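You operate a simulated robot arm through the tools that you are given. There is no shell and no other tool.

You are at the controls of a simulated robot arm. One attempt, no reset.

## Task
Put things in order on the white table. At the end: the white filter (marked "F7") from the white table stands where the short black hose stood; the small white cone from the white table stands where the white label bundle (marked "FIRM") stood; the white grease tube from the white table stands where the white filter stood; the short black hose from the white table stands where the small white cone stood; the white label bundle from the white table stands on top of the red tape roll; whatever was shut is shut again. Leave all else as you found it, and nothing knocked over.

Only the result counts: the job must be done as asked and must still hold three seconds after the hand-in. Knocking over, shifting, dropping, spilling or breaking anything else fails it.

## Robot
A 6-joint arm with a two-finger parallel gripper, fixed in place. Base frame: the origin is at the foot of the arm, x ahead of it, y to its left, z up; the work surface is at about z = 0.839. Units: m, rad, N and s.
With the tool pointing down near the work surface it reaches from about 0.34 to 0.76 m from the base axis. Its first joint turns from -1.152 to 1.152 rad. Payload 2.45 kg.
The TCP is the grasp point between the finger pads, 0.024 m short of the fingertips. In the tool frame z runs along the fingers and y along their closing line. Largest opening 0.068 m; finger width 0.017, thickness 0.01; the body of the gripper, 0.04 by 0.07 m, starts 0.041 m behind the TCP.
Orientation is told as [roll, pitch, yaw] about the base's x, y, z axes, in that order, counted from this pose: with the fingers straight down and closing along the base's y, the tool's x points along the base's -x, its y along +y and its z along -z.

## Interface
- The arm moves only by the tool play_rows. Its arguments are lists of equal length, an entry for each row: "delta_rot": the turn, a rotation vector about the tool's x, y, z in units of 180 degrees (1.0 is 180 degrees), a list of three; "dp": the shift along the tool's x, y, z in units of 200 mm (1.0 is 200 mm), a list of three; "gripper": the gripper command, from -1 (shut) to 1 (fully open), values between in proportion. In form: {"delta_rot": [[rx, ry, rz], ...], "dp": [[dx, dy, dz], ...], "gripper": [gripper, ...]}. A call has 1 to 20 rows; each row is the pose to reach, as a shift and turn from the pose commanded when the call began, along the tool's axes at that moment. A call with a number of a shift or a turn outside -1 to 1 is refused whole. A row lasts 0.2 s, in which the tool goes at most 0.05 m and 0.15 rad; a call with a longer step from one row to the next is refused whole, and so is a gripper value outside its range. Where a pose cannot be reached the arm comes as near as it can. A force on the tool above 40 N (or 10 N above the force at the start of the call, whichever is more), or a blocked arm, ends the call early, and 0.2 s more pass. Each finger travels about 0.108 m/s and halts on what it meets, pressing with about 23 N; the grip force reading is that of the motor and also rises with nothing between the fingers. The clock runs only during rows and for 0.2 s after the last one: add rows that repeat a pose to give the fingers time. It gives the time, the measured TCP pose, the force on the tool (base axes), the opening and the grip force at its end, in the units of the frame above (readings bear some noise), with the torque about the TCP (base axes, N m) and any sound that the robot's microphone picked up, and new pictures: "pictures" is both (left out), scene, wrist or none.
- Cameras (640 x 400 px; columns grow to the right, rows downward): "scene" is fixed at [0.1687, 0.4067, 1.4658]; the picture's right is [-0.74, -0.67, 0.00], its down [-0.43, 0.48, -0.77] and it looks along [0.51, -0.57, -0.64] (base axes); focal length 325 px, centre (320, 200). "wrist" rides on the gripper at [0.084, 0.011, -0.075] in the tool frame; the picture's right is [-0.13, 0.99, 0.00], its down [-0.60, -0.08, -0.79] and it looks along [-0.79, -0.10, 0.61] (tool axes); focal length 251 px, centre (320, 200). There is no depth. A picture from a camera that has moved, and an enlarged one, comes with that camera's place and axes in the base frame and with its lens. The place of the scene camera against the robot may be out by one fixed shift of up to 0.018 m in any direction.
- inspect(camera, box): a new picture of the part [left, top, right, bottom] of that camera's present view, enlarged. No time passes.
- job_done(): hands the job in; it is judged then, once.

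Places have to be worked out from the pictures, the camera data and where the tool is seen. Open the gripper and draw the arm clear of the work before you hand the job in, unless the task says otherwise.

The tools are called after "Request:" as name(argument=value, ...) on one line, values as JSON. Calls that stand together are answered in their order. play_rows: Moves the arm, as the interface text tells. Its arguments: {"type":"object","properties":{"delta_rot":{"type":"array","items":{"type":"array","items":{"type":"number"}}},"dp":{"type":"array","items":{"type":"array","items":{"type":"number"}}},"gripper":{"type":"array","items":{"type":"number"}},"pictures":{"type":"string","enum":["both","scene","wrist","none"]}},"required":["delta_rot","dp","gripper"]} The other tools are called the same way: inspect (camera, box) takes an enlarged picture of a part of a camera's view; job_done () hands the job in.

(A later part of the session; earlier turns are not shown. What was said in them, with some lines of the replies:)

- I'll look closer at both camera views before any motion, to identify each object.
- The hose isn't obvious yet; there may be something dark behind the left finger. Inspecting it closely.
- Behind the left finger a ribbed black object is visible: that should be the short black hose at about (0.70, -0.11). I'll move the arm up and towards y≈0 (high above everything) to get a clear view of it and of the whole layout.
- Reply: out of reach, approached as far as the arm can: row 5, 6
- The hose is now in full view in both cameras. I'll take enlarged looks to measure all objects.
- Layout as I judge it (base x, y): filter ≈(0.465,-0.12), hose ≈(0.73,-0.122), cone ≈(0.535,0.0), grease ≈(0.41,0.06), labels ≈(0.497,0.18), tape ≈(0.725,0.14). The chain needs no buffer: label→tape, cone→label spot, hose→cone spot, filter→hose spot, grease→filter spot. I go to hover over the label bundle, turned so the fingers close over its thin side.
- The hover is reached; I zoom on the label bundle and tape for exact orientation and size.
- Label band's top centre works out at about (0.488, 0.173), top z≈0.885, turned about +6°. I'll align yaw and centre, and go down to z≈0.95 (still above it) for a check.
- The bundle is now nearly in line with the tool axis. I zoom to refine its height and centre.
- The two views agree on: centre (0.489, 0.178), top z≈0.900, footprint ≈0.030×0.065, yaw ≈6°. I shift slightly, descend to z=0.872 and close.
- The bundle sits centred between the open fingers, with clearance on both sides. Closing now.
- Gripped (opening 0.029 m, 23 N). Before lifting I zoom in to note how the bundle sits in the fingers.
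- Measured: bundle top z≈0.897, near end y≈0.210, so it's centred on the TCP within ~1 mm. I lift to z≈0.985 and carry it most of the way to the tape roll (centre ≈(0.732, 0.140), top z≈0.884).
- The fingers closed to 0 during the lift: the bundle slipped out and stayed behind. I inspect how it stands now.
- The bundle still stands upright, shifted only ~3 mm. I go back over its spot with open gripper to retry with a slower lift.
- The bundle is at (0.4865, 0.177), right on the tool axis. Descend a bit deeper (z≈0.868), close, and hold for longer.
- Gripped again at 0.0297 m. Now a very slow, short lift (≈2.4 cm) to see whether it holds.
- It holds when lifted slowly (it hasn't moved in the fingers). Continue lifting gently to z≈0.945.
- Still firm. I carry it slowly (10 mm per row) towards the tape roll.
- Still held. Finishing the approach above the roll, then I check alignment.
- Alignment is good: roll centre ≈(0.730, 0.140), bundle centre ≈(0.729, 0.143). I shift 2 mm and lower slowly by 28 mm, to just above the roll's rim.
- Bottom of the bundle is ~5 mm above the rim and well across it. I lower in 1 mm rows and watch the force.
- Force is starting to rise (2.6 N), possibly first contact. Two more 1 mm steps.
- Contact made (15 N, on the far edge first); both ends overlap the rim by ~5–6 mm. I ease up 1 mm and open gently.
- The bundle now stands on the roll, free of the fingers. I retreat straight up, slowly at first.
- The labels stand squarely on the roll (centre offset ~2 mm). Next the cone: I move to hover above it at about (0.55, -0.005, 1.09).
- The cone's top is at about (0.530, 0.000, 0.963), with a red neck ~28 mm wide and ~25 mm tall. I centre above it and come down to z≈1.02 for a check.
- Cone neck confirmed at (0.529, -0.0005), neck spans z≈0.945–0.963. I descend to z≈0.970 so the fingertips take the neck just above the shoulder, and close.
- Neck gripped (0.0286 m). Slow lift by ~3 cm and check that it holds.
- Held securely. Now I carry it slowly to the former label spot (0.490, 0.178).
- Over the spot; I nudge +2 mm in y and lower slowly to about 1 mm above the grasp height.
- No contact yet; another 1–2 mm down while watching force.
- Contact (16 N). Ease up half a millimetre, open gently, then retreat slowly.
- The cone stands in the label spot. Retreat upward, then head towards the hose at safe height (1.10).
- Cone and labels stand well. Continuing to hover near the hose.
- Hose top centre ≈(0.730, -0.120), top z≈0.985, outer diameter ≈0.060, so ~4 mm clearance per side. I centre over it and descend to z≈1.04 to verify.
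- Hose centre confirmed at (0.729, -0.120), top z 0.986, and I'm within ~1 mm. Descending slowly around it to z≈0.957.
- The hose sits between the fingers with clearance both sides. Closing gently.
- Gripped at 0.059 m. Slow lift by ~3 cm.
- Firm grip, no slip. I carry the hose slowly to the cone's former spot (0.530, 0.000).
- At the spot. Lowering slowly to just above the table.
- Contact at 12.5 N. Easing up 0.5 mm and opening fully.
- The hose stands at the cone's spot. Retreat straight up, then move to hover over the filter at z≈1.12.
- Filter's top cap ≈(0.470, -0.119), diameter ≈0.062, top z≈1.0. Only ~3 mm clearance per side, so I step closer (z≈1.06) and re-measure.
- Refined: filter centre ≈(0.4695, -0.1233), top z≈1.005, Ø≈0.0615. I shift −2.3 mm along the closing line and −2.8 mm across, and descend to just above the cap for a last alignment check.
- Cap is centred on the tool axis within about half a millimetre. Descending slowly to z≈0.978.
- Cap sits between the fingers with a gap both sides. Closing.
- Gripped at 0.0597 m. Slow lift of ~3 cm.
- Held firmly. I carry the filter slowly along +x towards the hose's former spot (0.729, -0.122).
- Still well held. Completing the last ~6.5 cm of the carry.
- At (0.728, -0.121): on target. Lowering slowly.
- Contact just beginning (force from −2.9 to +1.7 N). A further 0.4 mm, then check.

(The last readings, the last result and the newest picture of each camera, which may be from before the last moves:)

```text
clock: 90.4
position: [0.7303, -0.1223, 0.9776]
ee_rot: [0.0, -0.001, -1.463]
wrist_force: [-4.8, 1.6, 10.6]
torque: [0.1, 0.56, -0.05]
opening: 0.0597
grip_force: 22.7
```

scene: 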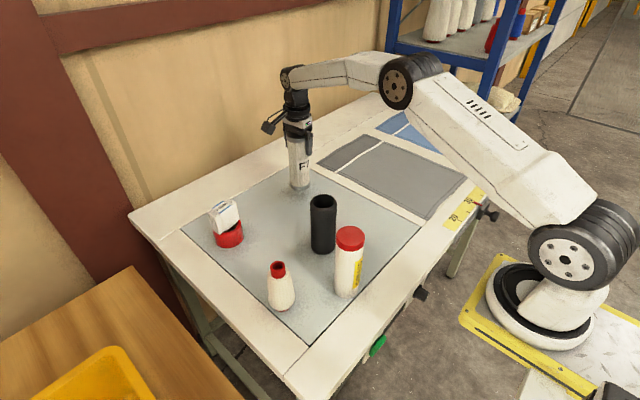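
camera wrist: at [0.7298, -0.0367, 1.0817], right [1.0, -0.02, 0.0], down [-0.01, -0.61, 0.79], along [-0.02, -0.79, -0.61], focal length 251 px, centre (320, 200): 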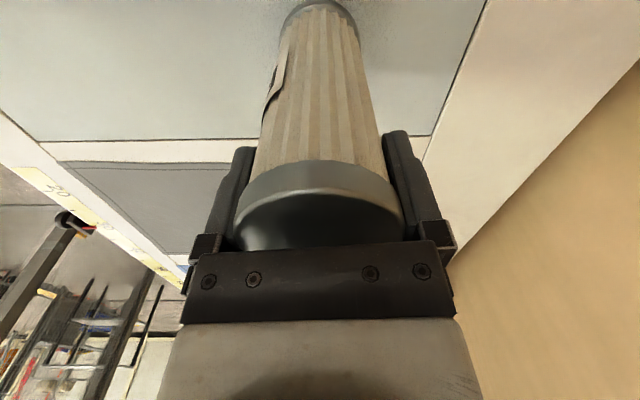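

Seated on the table (10.6 N). Easing up slightly and opening fully.

Request:
play_rows(delta_rot=[[0, 0, 0], [0, 0, 0], [0, 0, 0], [0, 0, 0], [0, 0, 0], [0, 0, 0], [0, 0, 0]], dp=[[0, 0, -0.002], [0, 0, -0.003], [0, 0, -0.003], [0, 0, -0.003], [0, 0, -0.003], [0, 0, -0.003], [0, 0, -0.003]], gripper=[-1, 0.74, 0.8, 0.86, 0.93, 1, 1], pictures="both")

Request:
inspect(camera="wrist", box=[200, 100, 440, 260])

Request:
inspect(camera="scene", box=[250, 100, 350, 210])

```text
clock: 92.0
position: [0.7292, -0.1204, 0.9769]
ee_rot: [-0.001, 0.001, -1.463]
wrist_force: [0.1, -0.5, 0.5]
torque: [0.02, 0.03, -0.02]
opening: 0.0681
grip_force: 0.3
camera wrist: at [0.7304, -0.037, 1.0521], right [1.0, -0.02, 0.0], down [-0.01, -0.61, 0.79], along [-0.02, -0.79, -0.61], focal length 251 px, centre (320, 200)
```

scene: 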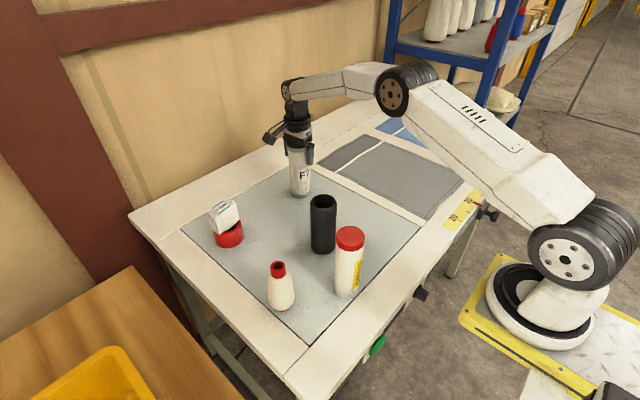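
wrist: 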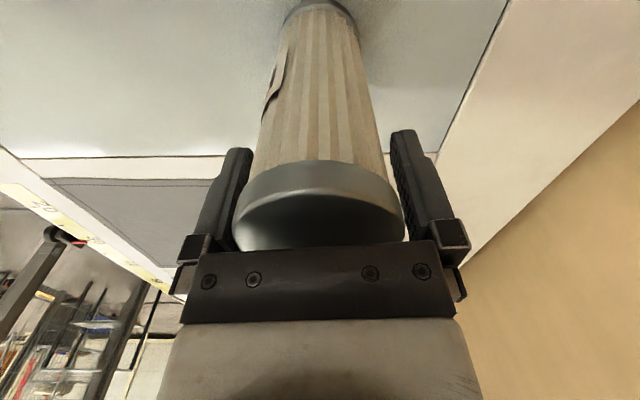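

```text
2.50 times, centred on (320, 180) of wrist
camera zoom: at [0.7304, -0.037, 1.0521], right [1.0, -0.02, 0.0], down [-0.01, -0.61, 0.79], along [-0.02, -0.79, -0.61], focal length 629 px, centre (320, 250)
```

zoom: 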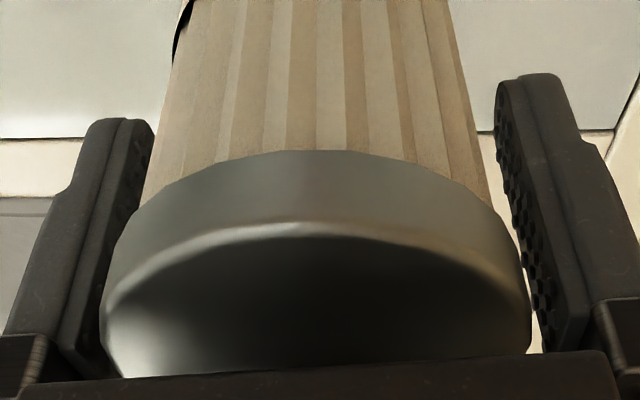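

```text
3.64 times, centred on (300, 155) of scene
camera zoom: at [0.1687, 0.4067, 1.4658], right [-0.74, -0.67, 0.0], down [-0.43, 0.48, -0.77], along [0.51, -0.57, -0.64], focal length 1181 px, centre (393, 364)
```

zoom: 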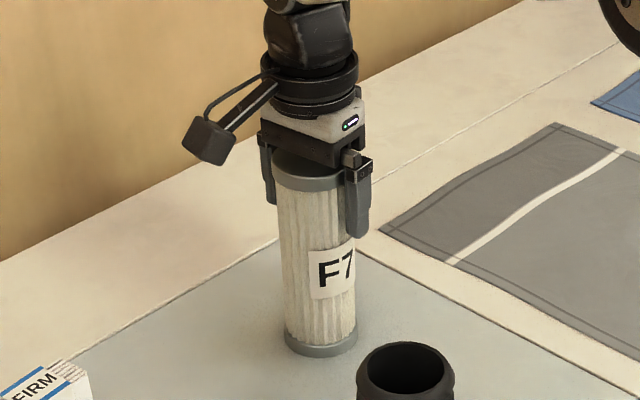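

The filter stands in the hose spot; the cap sits ~1.5 mm off towards the left finger, so I re-centre the open fingers first and then rise slowly.

Request:
play_rows(delta_rot=[[0, 0, 0], [0, 0, 0], [0, 0, 0], [0, 0, 0], [0, 0, 0], [0, 0, 0], [0, 0, 0], [0, 0, 0], [0, 0, 0], [0, 0, 0], [0, 0, 0]], dp=[[0, -0.004, 0], [0, -0.007, 0], [0, -0.007, -0.03], [0, -0.007, -0.07], [0, -0.007, -0.12], [0, -0.007, -0.18], [0, -0.007, -0.25], [0, -0.007, -0.35], [0, -0.007, -0.5], [0, -0.007, -0.65], [0, -0.007, -0.65]], gripper=[1, 1, 1, 1, 1, 1, 1, 1, 1, 1, 1], pictures="both")

Request:
inspect(camera="scene", box=[190, 130, 420, 330])

Request:
inspect(camera="wrist", box=[220, 0, 420, 200])

```text
clock: 94.4
position: [0.7285, -0.1216, 1.1081]
ee_rot: [0.0, -0.002, -1.462]
wrist_force: [-0.3, 0.8, -0.5]
torque: [-0.01, 0.04, 0.0]
opening: 0.0679
grip_force: 0.1
camera wrist: at [0.7298, -0.0378, 1.183], right [1.0, -0.02, 0.0], down [-0.01, -0.61, 0.79], along [-0.02, -0.79, -0.61], focal length 251 px, centre (320, 200)
```

scene: 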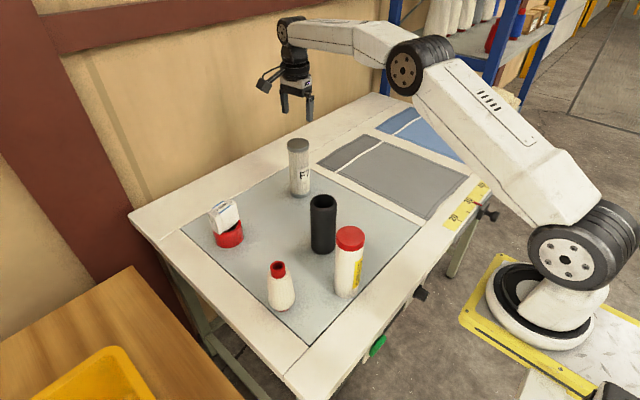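
wrist: 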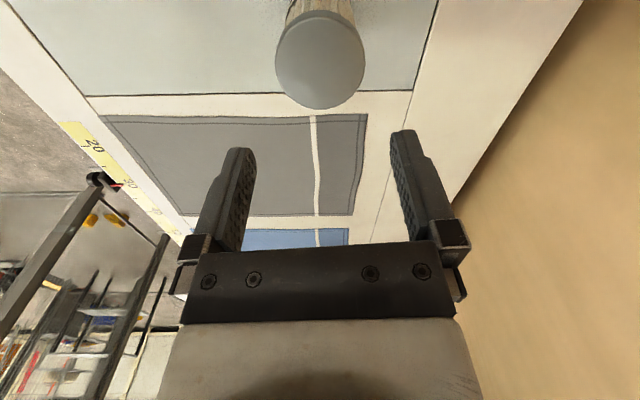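

```text
2.00 times, centred on (305, 230) of scene
camera zoom: at [0.1687, 0.4067, 1.4658], right [-0.74, -0.67, 0.0], down [-0.43, 0.48, -0.77], along [0.51, -0.57, -0.64], focal length 650 px, centre (350, 140)
```

zoom: 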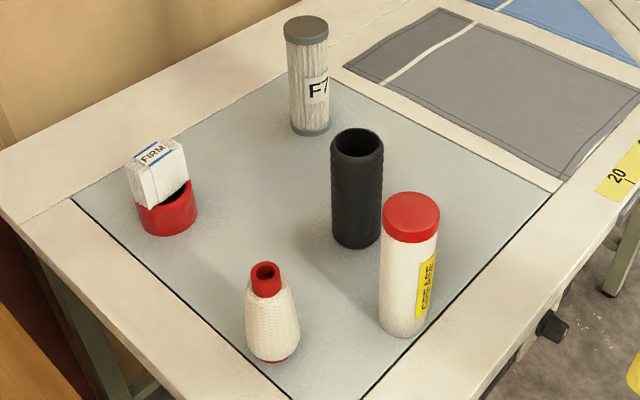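

```text
2.00 times, centred on (320, 100) of wrist
camera zoom: at [0.7298, -0.0378, 1.183], right [1.0, -0.02, 0.0], down [-0.01, -0.61, 0.79], along [-0.02, -0.79, -0.61], focal length 503 px, centre (320, 400)
```

zoom: 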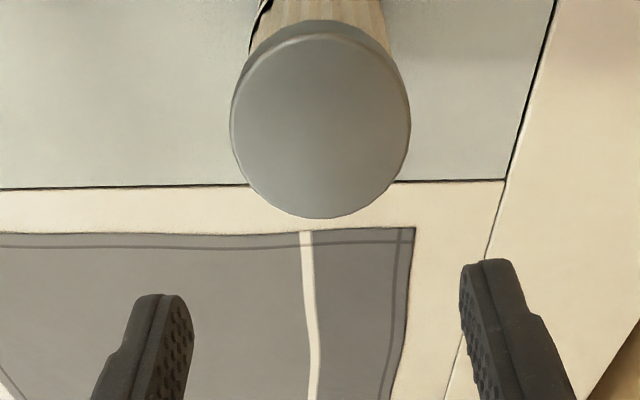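

Layout is right so far. Next, the grease tube: moving at height over to it (passing ≥10 cm above the hose).

Request:
play_rows(delta_rot=[[0, 0, 0], [0, 0, 0], [0, 0, 0], [0, 0, 0], [0, 0, 0], [0, 0, 0], [0, 0, 0]], dp=[[0.05, -0.07, -0.05], [0.15, -0.206, -0.06], [0.25, -0.343, -0.06], [0.35, -0.48, -0.06], [0.45, -0.618, -0.06], [0.537, -0.737, -0.06], [0.537, -0.737, -0.06]], gripper=[1, 1, 1, 1, 1, 1, 1], pictures="none")

Request:
play_rows(delta_rot=[[0, 0, 0], [0, 0, 0], [0, 0, 0], [0, 0, 0], [0, 0, 0], [0, 0, 0], [0, 0, 0]], dp=[[0.05, -0.07, 0], [0.15, -0.206, 0], [0.25, -0.343, 0], [0.35, -0.48, 0], [0.45, -0.618, 0], [0.533, -0.737, 0], [0.533, -0.737, 0]], gripper=[1, 1, 1, 1, 1, 1, 1], pictures="both")

Request:
inspect(camera="wrist", box=[220, 0, 420, 200])

```text
clock: 96.0
position: [0.5694, -0.0288, 1.1198]
ee_rot: [0.001, 0.0, -1.462]
wrist_force: [-0.8, 0.8, 0.3]
torque: [0.0, -0.01, 0.01]
opening: 0.0681
grip_force: 0.1
```

```text
clock: 97.6
position: [0.4115, 0.0604, 1.1189]
ee_rot: [-0.003, 0.0, -1.463]
wrist_force: [-0.3, 0.3, -0.1]
torque: [-0.01, -0.01, -0.01]
opening: 0.0682
grip_force: 0.0
camera wrist: at [0.4126, 0.1438, 1.194], right [1.0, -0.02, 0.0], down [-0.01, -0.61, 0.79], along [-0.02, -0.79, -0.61], focal length 251 px, centre (320, 200)
```

scene: 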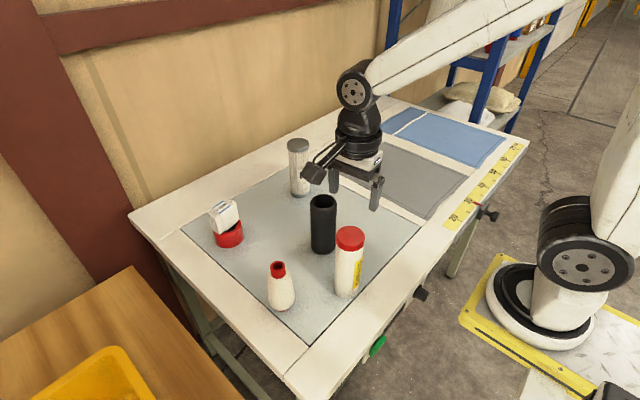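
wrist: 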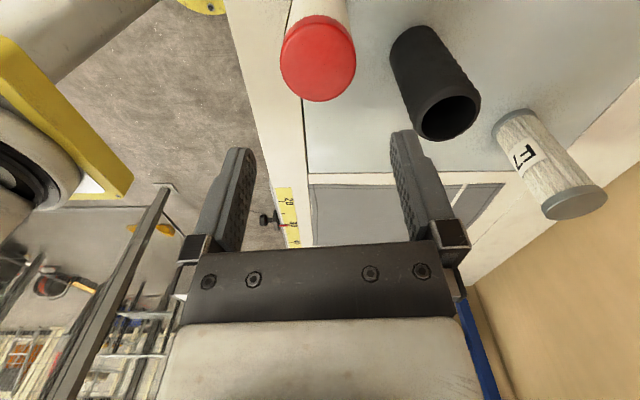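

```text
2.00 times, centred on (320, 100) of wrist
camera zoom: at [0.4126, 0.1438, 1.194], right [1.0, -0.02, 0.0], down [-0.01, -0.61, 0.79], along [-0.02, -0.79, -0.61], focal length 503 px, centre (320, 400)
```

zoom: 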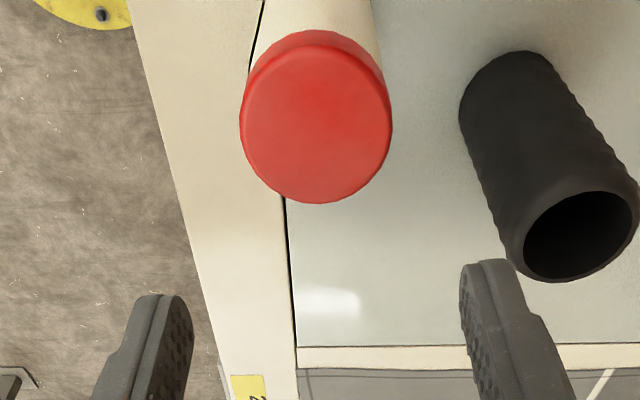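

Grease cap ≈(0.409, 0.055), Ø≈0.057, top z≈1.0. I centre and descend to z≈1.06 to re-measure.

Request:
play_rows(delta_rot=[[0, 0, 0], [0, 0, 0], [0, 0, 0], [0, 0, 0], [0, 0, 0]], dp=[[-0.0176, -0.009, 0.1], [-0.0176, -0.009, 0.2], [-0.0176, -0.009, 0.295], [-0.0176, -0.009, 0.295], [-0.0176, -0.009, 0.295]], gripper=[1, 1, 1, 1, 1], pictures="both")

Request:
inspect(camera="wrist", box=[240, 20, 400, 160])

```text
clock: 98.8
position: [0.4108, 0.0551, 1.0593]
ee_rot: [-0.002, 0.0, -1.462]
wrist_force: [1.0, 0.4, -0.3]
torque: [0.0, 0.02, -0.02]
opening: 0.068
grip_force: 0.0
camera wrist: at [0.4117, 0.1396, 1.1348], right [1.0, -0.02, 0.0], down [-0.01, -0.61, 0.79], along [-0.02, -0.79, -0.61], focal length 251 px, centre (320, 200)
```

scene: 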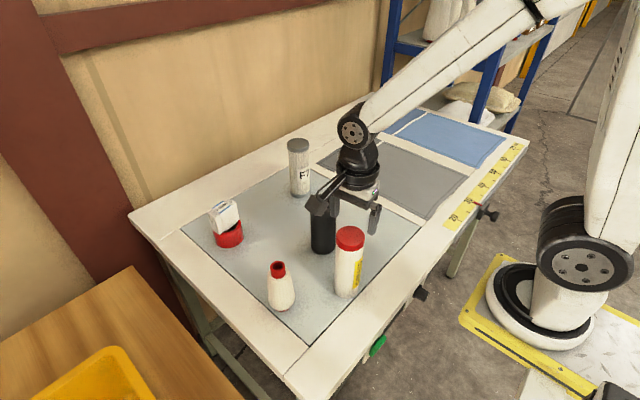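
wrist: 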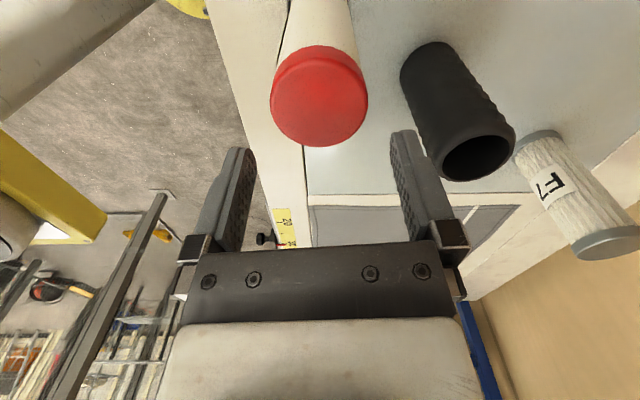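

```text
2.86 times, centred on (320, 90) of wrist
camera zoom: at [0.4117, 0.1396, 1.1348], right [1.0, -0.02, 0.0], down [-0.01, -0.61, 0.79], along [-0.02, -0.79, -0.61], focal length 718 px, centre (320, 514)
```

zoom: 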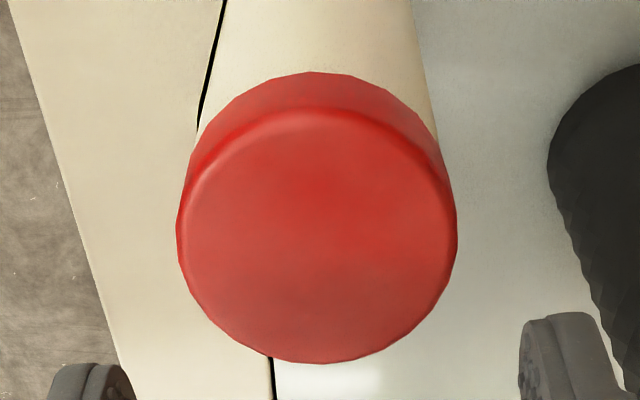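

Grease tube centre (0.409, 0.0545), Ø≈0.057, top z≈1.001 — 5 mm clearance each side and I'm centred within 1 mm. Descending to z≈0.974.

Request:
play_rows(delta_rot=[[0, 0, 0], [0, 0, 0], [0, 0, 0], [0, 0, 0], [0, 0, 0], [0, 0, 0], [0, 0, 0], [0, 0, 0], [0, 0, 0], [0, 0, 0]], dp=[[-0.002, -0.0045, 0.06], [-0.002, -0.0045, 0.11], [-0.002, -0.0045, 0.15], [-0.002, -0.0045, 0.19], [-0.002, -0.0045, 0.23], [-0.002, -0.0045, 0.28], [-0.002, -0.0045, 0.33], [-0.002, -0.0045, 0.38], [-0.002, -0.0045, 0.4265], [-0.002, -0.0045, 0.4265]], gripper=[1, 1, 1, 1, 1, 1, 1, 1, 1, 1], pictures="both")

Request:
inspect(camera="wrist", box=[200, 100, 440, 260])

Request:
inspect(camera="scene", box=[280, 170, 420, 310])

```text
clock: 101.0
position: [0.41, 0.0553, 0.9739]
ee_rot: [-0.002, 0.001, -1.463]
wrist_force: [0.3, 0.2, 0.3]
torque: [-0.03, -0.04, -0.02]
opening: 0.0679
grip_force: 0.1
camera wrist: at [0.4101, 0.1391, 1.0498], right [1.0, -0.02, 0.0], down [-0.01, -0.61, 0.79], along [-0.02, -0.79, -0.61], focal length 251 px, centre (320, 200)
```

scene: 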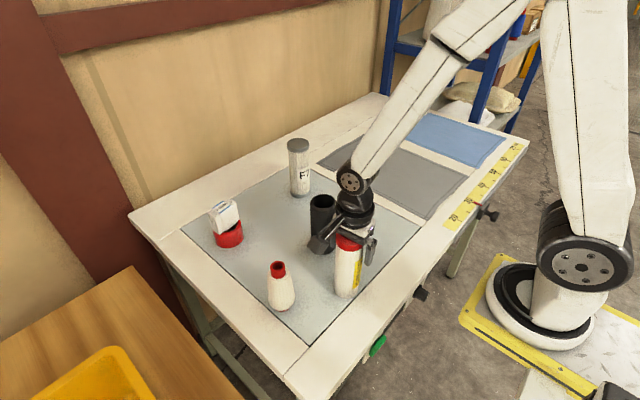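
wrist: 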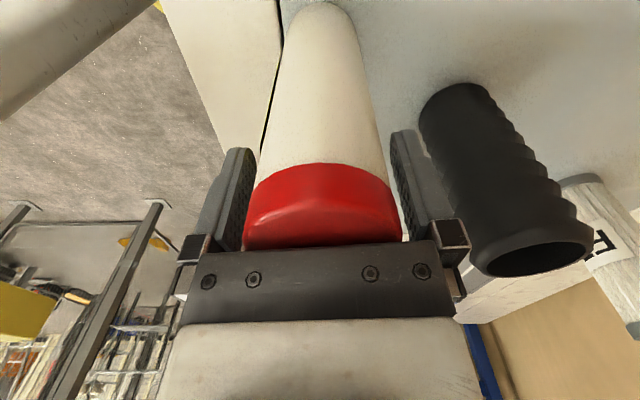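

```text
2.50 times, centred on (320, 180) of wrist
camera zoom: at [0.4101, 0.1391, 1.0498], right [1.0, -0.02, 0.0], down [-0.01, -0.61, 0.79], along [-0.02, -0.79, -0.61], focal length 629 px, centre (320, 250)
```

zoom: 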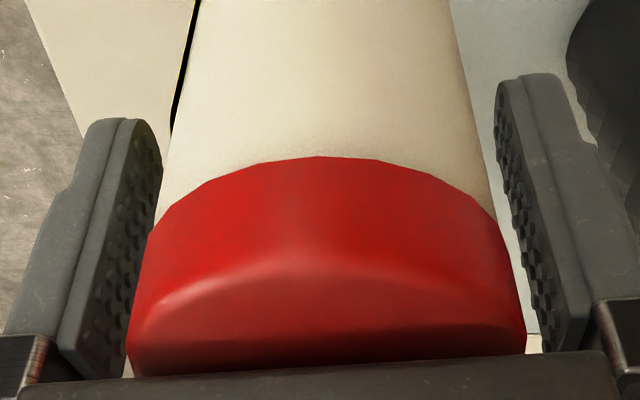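

```text
2.86 times, centred on (350, 240) of scene
camera zoom: at [0.1687, 0.4067, 1.4658], right [-0.74, -0.67, 0.0], down [-0.43, 0.48, -0.77], along [0.51, -0.57, -0.64], focal length 928 px, centre (234, 86)
```

zoom: 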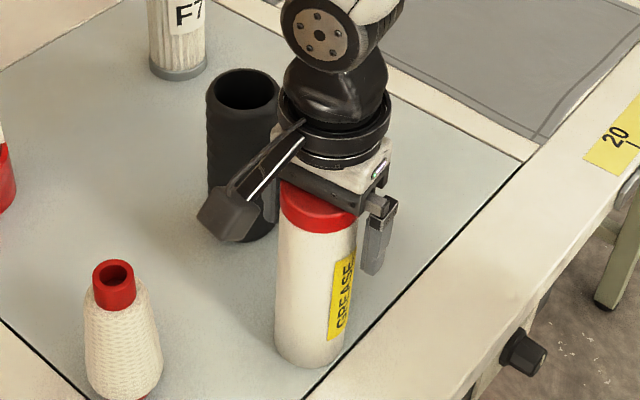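

The cap is between the fingers. Closing.

Request:
play_rows(delta_rot=[[0, 0, 0], [0, 0, 0], [0, 0, 0], [0, 0, 0], [0, 0, 0], [0, 0, 0]], dp=[[0, 0, 0], [0, 0, 0], [0, 0, 0], [0, 0, 0], [0, 0, 0], [0, 0, 0]], gripper=[0.88, 0.78, 0.6, -1, -1, -1], pictures="wrist")

```text
clock: 102.4
position: [0.4095, 0.0537, 0.9744]
ee_rot: [0.001, 0.001, -1.463]
wrist_force: [1.4, 0.1, 1.1]
torque: [0.07, -0.25, 0.01]
opening: 0.0538
grip_force: 23.3
camera wrist: at [0.4103, 0.1391, 1.0501], right [1.0, -0.02, 0.0], down [-0.01, -0.61, 0.79], along [-0.02, -0.79, -0.61], focal length 251 px, centre (320, 200)
```

wrist: 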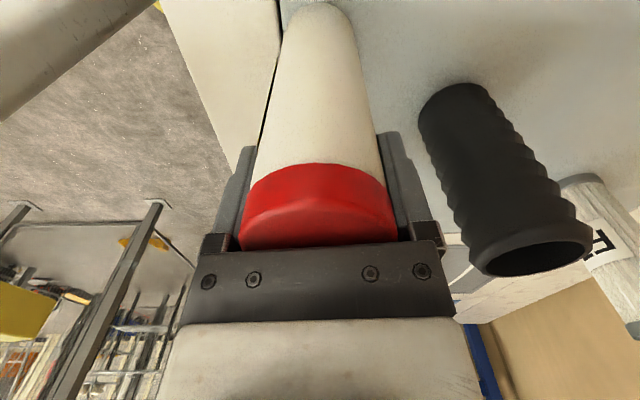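

Gripped at 0.054 m. Slow lift of ~3 cm.

Request:
play_rows(delta_rot=[[0, 0, 0], [0, 0, 0], [0, 0, 0], [0, 0, 0], [0, 0, 0], [0, 0, 0], [0, 0, 0], [0, 0, 0], [0, 0, 0], [0, 0, 0], [0, 0, 0]], dp=[[0, 0, -0.008], [0, 0, -0.02], [0, 0, -0.033], [0, 0, -0.048], [0, 0, -0.065], [0, 0, -0.085], [0, 0, -0.105], [0, 0, -0.125], [0, 0, -0.14], [0, 0, -0.15], [0, 0, -0.15]], gripper=[-1, -1, -1, -1, -1, -1, -1, -1, -1, -1, -1], pictures="both")

Request:
inspect(camera="scene", box=[280, 170, 420, 310])

```text
clock: 104.8
position: [0.4102, 0.0565, 1.0056]
ee_rot: [-0.002, 0.002, -1.463]
wrist_force: [0.7, -0.4, -3.5]
torque: [-0.06, 0.03, -0.02]
opening: 0.0537
grip_force: 23.0
camera wrist: at [0.4114, 0.1401, 1.0803], right [1.0, -0.02, 0.0], down [-0.01, -0.61, 0.79], along [-0.02, -0.79, -0.61], focal length 251 px, centre (320, 200)
```

scene: 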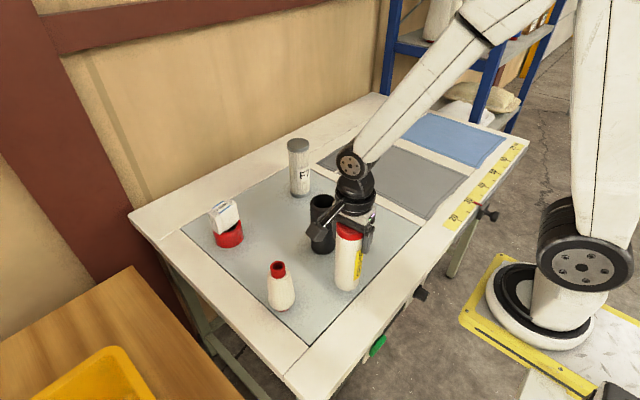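
wrist: 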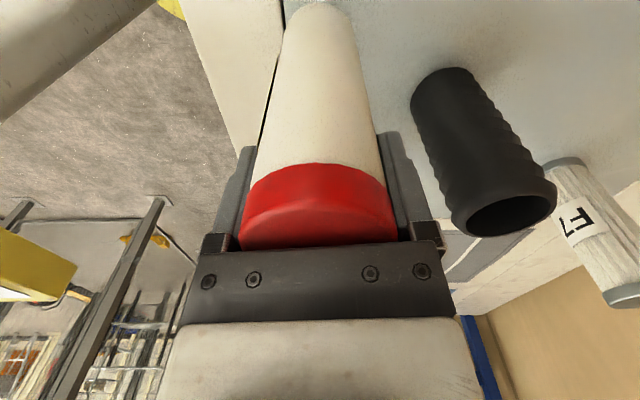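

```text
2.86 times, centred on (350, 240) of scene
camera zoom: at [0.1688, 0.4067, 1.4658], right [-0.74, -0.67, 0.0], down [-0.43, 0.48, -0.77], along [0.51, -0.57, -0.64], focal length 928 px, centre (234, 86)
```

zoom: 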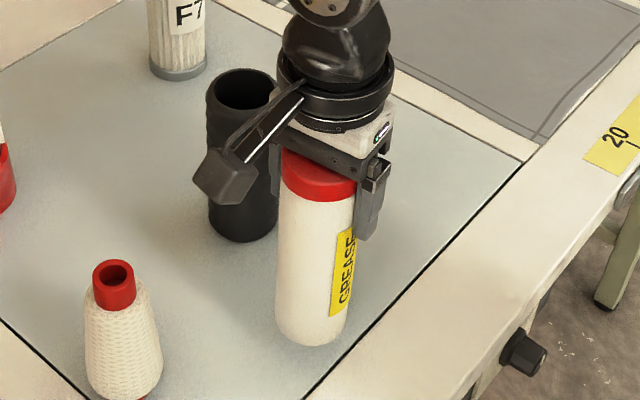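

Held firmly (≈3.5 N load). I carry it along −y first and then to the filter's old spot, keeping ~6 cm away from the hose.

Request:
play_rows(delta_rot=[[0, 0, 0], [0, 0, 0], [0, 0, 0], [0, 0, 0], [0, 0, 0], [0, 0, 0], [0, 0, 0], [0, 0, 0], [0, 0, 0], [0, 0, 0], [0, 0, 0], [0, 0, 0], [0, 0, 0], [0, 0, 0], [0, 0, 0], [0, 0, 0], [0, 0, 0], [0, 0, 0], [0, 0, 0], [0, 0, 0]], dp=[[-0.0157, -0.0017, 0], [-0.0525, -0.0056, 0], [-0.1049, -0.0113, 0], [-0.1574, -0.0169, 0], [-0.2098, -0.0226, 0], [-0.2623, -0.0282, 0], [-0.3147, -0.0338, 0], [-0.3672, -0.0395, 0], [-0.4196, -0.0451, 0], [-0.4721, -0.0508, 0], [-0.5088, -0.0547, 0], [-0.5563, -0.036, 0], [-0.6, -0.008, 0], [-0.6476, 0.0226, 0], [-0.6953, 0.0532, 0], [-0.7429, 0.0838, 0], [-0.7906, 0.1144, 0], [-0.8382, 0.145, 0], [-0.8859, 0.1756, 0], [-0.9216, 0.1985, 0]], gripper=[-1, -1, -1, -1, -1, -1, -1, -1, -1, -1, -1, -1, -1, -1, -1, -1, -1, -1, -1, -1], pictures="both")

Request:
inspect(camera="scene", box=[280, 130, 430, 280])

```text
clock: 109.0
position: [0.4695, -0.1228, 1.0043]
ee_rot: [-0.002, -0.001, -1.461]
wrist_force: [0.2, 0.2, -4.5]
torque: [-0.03, 0.01, 0.04]
opening: 0.0537
grip_force: 23.6
camera wrist: at [0.4716, -0.039, 1.0796], right [1.0, -0.02, 0.0], down [-0.01, -0.61, 0.79], along [-0.02, -0.79, -0.61], focal length 251 px, centre (320, 200)
```

scene: 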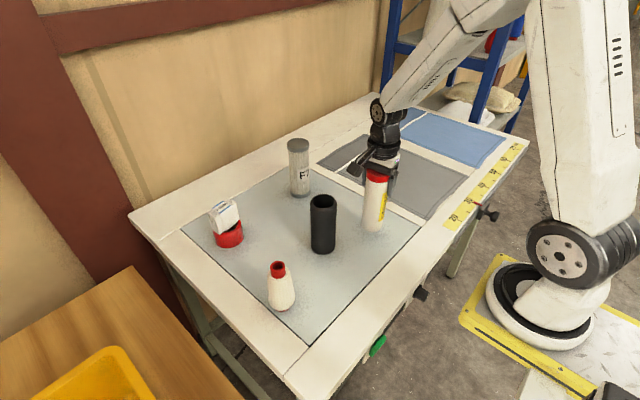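
wrist: 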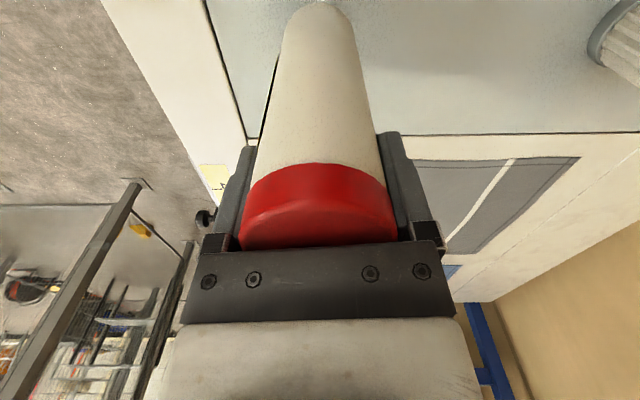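

```text
2.67 times, centred on (355, 205) of scene
camera zoom: at [0.1688, 0.4067, 1.4658], right [-0.74, -0.67, 0.0], down [-0.43, 0.48, -0.77], along [0.51, -0.57, -0.64], focal length 866 px, centre (227, 187)
```

zoom: 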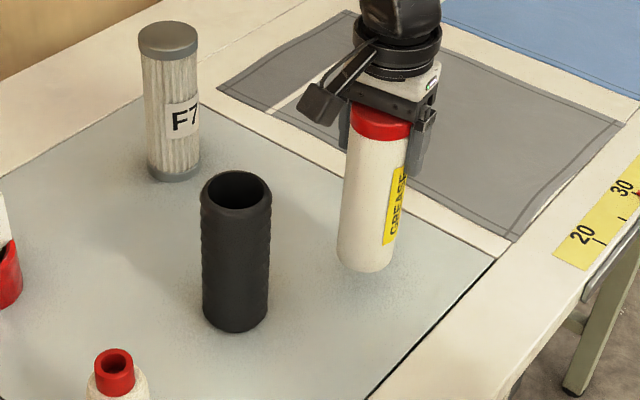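

At (0.4695, -0.123), right over the filter's old spot. Lowering slowly.

Request:
play_rows(delta_rot=[[0, 0, 0], [0, 0, 0], [0, 0, 0], [0, 0, 0], [0, 0, 0], [0, 0, 0], [0, 0, 0], [0, 0, 0], [0, 0, 0]], dp=[[0, 0, 0.01], [0, 0, 0.03], [0, 0, 0.052], [0, 0, 0.075], [0, 0, 0.098], [0, 0, 0.118], [0, 0, 0.132], [0, 0, 0.14], [0, 0, 0.143]], gripper=[-1, -1, -1, -1, -1, -1, -1, -1, -1], pictures="none")

Request:
play_rows(delta_rot=[[0, 0, 0], [0, 0, 0], [0, 0, 0]], dp=[[0, 0, 0.003], [0, 0, 0.006], [0, 0, 0.006]], gripper=[-1, -1, -1], pictures="none")

```text
clock: 111.0
position: [0.4696, -0.1224, 0.9756]
ee_rot: [0.0, 0.0, -1.463]
wrist_force: [-0.1, -0.2, -3.9]
torque: [-0.04, -0.01, -0.01]
opening: 0.0535
grip_force: 22.4
```

```text
clock: 111.8
position: [0.4699, -0.1228, 0.974]
ee_rot: [-0.003, 0.0, -1.462]
wrist_force: [-1.0, 0.1, -1.2]
torque: [0.03, 0.08, 0.02]
opening: 0.0537
grip_force: 23.7
```

Contact is just starting. A further ~0.6 mm, reading the force.

Request:
play_rows(delta_rot=[[0, 0, 0], [0, 0, 0]], dp=[[0, 0, 0.0025], [0, 0, 0.0025]], gripper=[-1, -1], pictures="none")

```text
clock: 112.4
position: [0.4702, -0.1216, 0.9756]
ee_rot: [-0.002, 0.0, -1.463]
wrist_force: [-3.4, 2.2, 10.8]
torque: [0.52, 0.26, 0.1]
opening: 0.0536
grip_force: 23.0
```

Seated (10.8 N). Easing slightly and opening.

Request:
play_rows(delta_rot=[[0, 0, 0], [0, 0, 0], [0, 0, 0], [0, 0, 0], [0, 0, 0], [0, 0, 0], [0, 0, 0]], dp=[[0, 0, -0.002], [0, 0, -0.003], [0, 0, -0.003], [0, 0, -0.003], [0, 0, -0.003], [0, 0, -0.003], [0, 0, -0.003]], gripper=[-1, 0.56, 0.65, 0.75, 0.87, 1, 1], pictures="both")

Request:
inspect(camera="wrist", box=[200, 100, 440, 260])

Request:
inspect(camera="scene", box=[280, 130, 430, 280])

```text
clock: 114.0
position: [0.469, -0.1231, 0.9752]
ee_rot: [-0.002, 0.001, -1.462]
wrist_force: [-0.9, 0.8, -0.1]
torque: [-0.01, -0.01, 0.02]
opening: 0.068
grip_force: 0.1
camera wrist: at [0.4707, -0.0394, 1.0499], right [1.0, -0.02, 0.0], down [-0.01, -0.61, 0.79], along [-0.02, -0.79, -0.61], focal length 251 px, centre (320, 200)
```

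scene: 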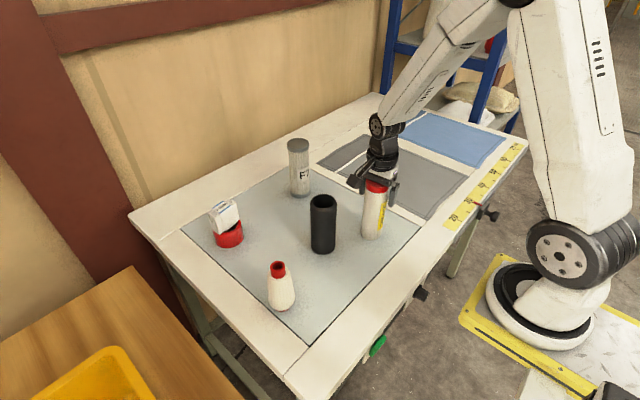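
wrist: 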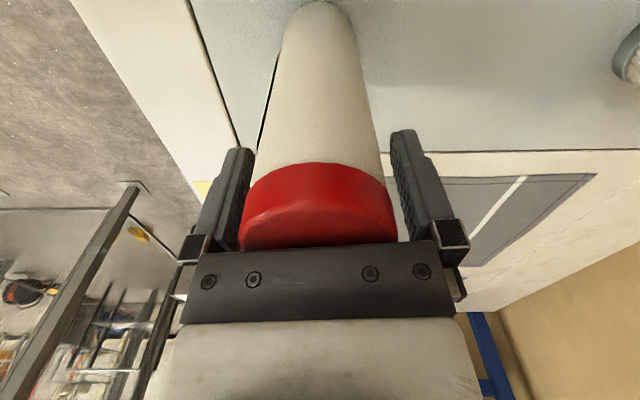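

```text
2.50 times, centred on (320, 180) of wrist
camera zoom: at [0.4707, -0.0394, 1.0499], right [1.0, -0.02, 0.0], down [-0.01, -0.61, 0.79], along [-0.02, -0.79, -0.61], focal length 629 px, centre (320, 250)
```

zoom: 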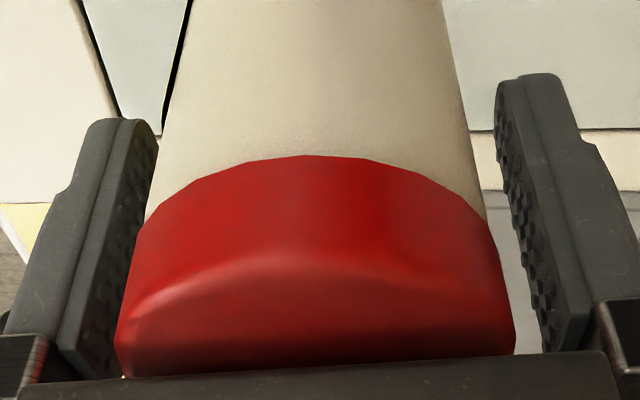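

```text
2.67 times, centred on (355, 205) of scene
camera zoom: at [0.1687, 0.4067, 1.4658], right [-0.74, -0.67, 0.0], down [-0.43, 0.48, -0.77], along [0.51, -0.57, -0.64], focal length 866 px, centre (227, 187)
```

zoom: 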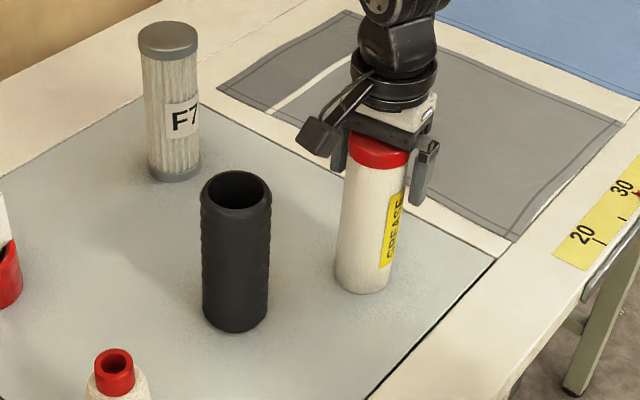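

The grease tube stands in place. I re-centre the open fingers by ~1.7 mm and rise slowly.

Request:
play_rows(delta_rot=[[0, 0, 0], [0, 0, 0], [0, 0, 0], [0, 0, 0], [0, 0, 0], [0, 0, 0], [0, 0, 0], [0, 0, 0], [0, 0, 0], [0, 0, 0], [0, 0, 0]], dp=[[0, -0.004, 0], [0, -0.008, 0], [0, -0.008, -0.03], [0, -0.008, -0.07], [0, -0.008, -0.12], [0, -0.008, -0.18], [0, -0.008, -0.25], [0, -0.008, -0.38], [0, -0.008, -0.55], [0, -0.008, -0.75], [0, -0.008, -0.75]], gripper=[1, 1, 1, 1, 1, 1, 1, 1, 1, 1, 1], pictures="both")

Request:
inspect(camera="scene", box=[190, 130, 420, 330])

```text
clock: 116.4
position: [0.4681, -0.1215, 1.1256]
ee_rot: [-0.003, -0.001, -1.462]
wrist_force: [-0.3, -0.4, 0.8]
torque: [0.01, 0.04, 0.03]
opening: 0.0681
grip_force: 0.1
camera wrist: at [0.4691, -0.0384, 1.2003], right [1.0, -0.02, 0.0], down [-0.01, -0.61, 0.79], along [-0.02, -0.79, -0.61], focal length 251 px, centre (320, 200)
```

scene: 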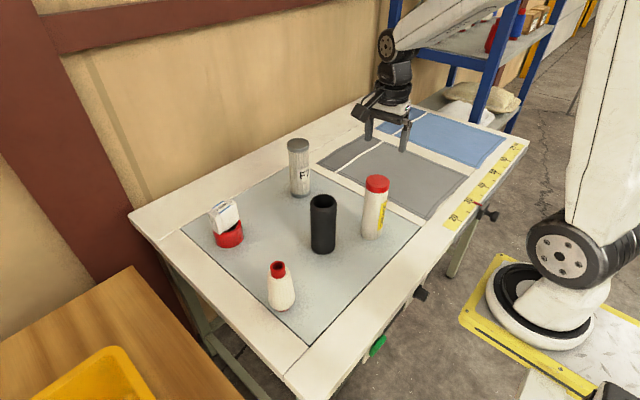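
wrist: 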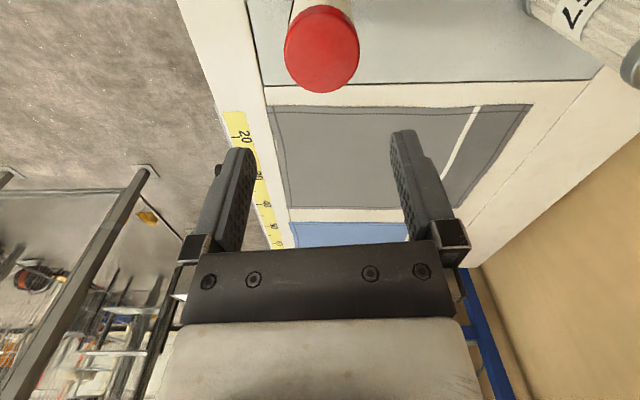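

```text
2.00 times, centred on (305, 230) of scene
camera zoom: at [0.1687, 0.4067, 1.4658], right [-0.74, -0.67, 0.0], down [-0.43, 0.48, -0.77], along [0.51, -0.57, -0.64], focal length 650 px, centre (350, 140)
```

zoom: 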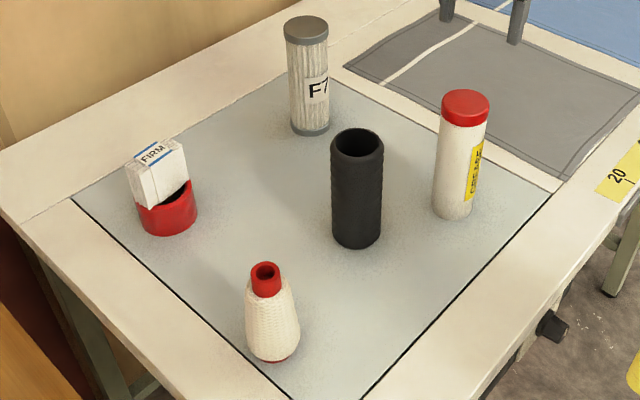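

All six items look right and upright. Now I draw the arm clear, back towards the starting position, at height.

Request:
play_rows(delta_rot=[[0, 0, 0], [0, 0, 0], [0, 0, 0], [0, 0, 0], [0, 0, 0], [0, 0, 0], [0, 0, 0], [0, 0, 0]], dp=[[0.08, -0.012, -0.04], [0.2, -0.03, -0.08], [0.34, -0.05, -0.08], [0.48, -0.072, -0.08], [0.62, -0.093, -0.08], [0.76, -0.114, -0.08], [0.9, -0.135, -0.08], [0.98, -0.147, -0.08]], gripper=[1, 1, 1, 1, 1, 1, 1, 1], pictures="none")

Request:
play_rows(delta_rot=[[0, 0, 0], [0, 0, 0], [0, 0, 0], [0, 0, 0], [0, 0, 0], [0, 0, 0], [0, 0, 0], [0, 0, 0]], dp=[[0.08, -0.012, 0], [0.2, -0.03, 0], [0.34, -0.05, 0], [0.45, -0.065, 0], [0.5, -0.07, 0], [0.5, -0.07, 0], [0.5, -0.07, 0], [0.5, -0.07, 0]], gripper=[1, 1, 1, 1, 1, 1, 1, 1], pictures="both")

Request:
inspect(camera="scene", box=[190, 130, 420, 330])

```text
clock: 118.2
position: [0.4188, 0.0701, 1.1403]
ee_rot: [-0.001, 0.001, -1.463]
wrist_force: [0.5, 0.7, -0.4]
torque: [0.03, -0.01, -0.01]
opening: 0.0679
grip_force: 0.0
```

```text
clock: 120.0
position: [0.3944, 0.1658, 1.1411]
ee_rot: [-0.003, 0.0, -1.463]
wrist_force: [0.3, 0.9, 0.4]
torque: [-0.01, 0.01, 0.0]
opening: 0.068
grip_force: 0.1
camera wrist: at [0.395, 0.2503, 1.217], right [1.0, -0.02, 0.0], down [-0.01, -0.61, 0.79], along [-0.02, -0.79, -0.61], focal length 251 px, centre (320, 200)
```

scene: 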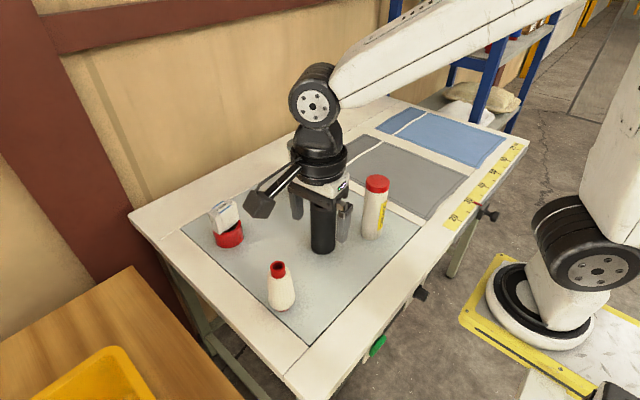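
wrist: 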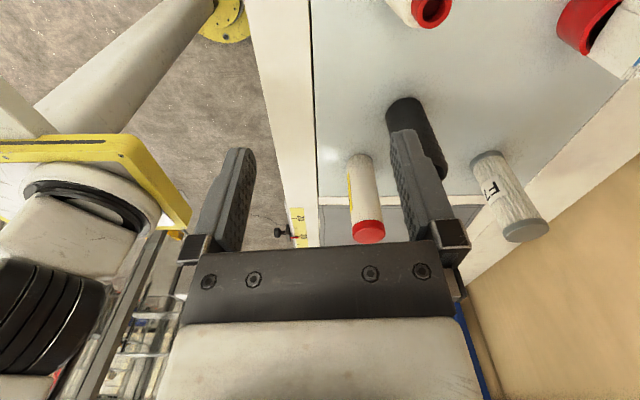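

```text
2.00 times, centred on (305, 230) of scene
camera zoom: at [0.1687, 0.4067, 1.4658], right [-0.74, -0.67, 0.0], down [-0.43, 0.48, -0.77], along [0.51, -0.57, -0.64], focal length 650 px, centre (350, 140)
```

zoom: 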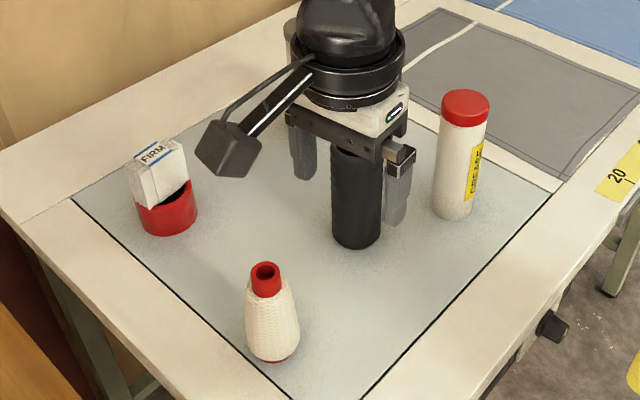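

All items are upright and where they belong: labels on the tape roll, cone in the label spot, hose in the cone spot, filter in the hose spot, grease tube in the filter spot. The gripper is open, the arm is clear of the work and nothing had been opened, so I hand the job in.

Request:
job_done()

```text
The job is handed in.
```

I've handed the job in with all five moves done. I don't have the judge's verdict. By my measurements, each item stands upright and within a few millimetres of its target:

| Item | Now stands |
|---|---|
| White filter (F7) | where the short black hose stood |
| Small white cone | where the label bundle (FIRM) stood |
| White grease tube | where the white filter stood |
| Short black hose | where the small white cone stood |
| White label bundle (FIRM) | on top of the red tape roll, about 2 mm off its centre |

- **Slip:** on the first lift the label bundle slipped out of the fingers. It stayed upright and shifted only about 3 mm. I picked it up again more slowly and it held, so I moved everything else at the slower pace too.
- **Nothing shut:** I found nothing that had to be opened, so there was nothing to shut again.
- **Everything else:** the tape roll did not move, and nothing was knocked over.
- **Arm:** it is back near its starting position, above the table, with the gripper open.
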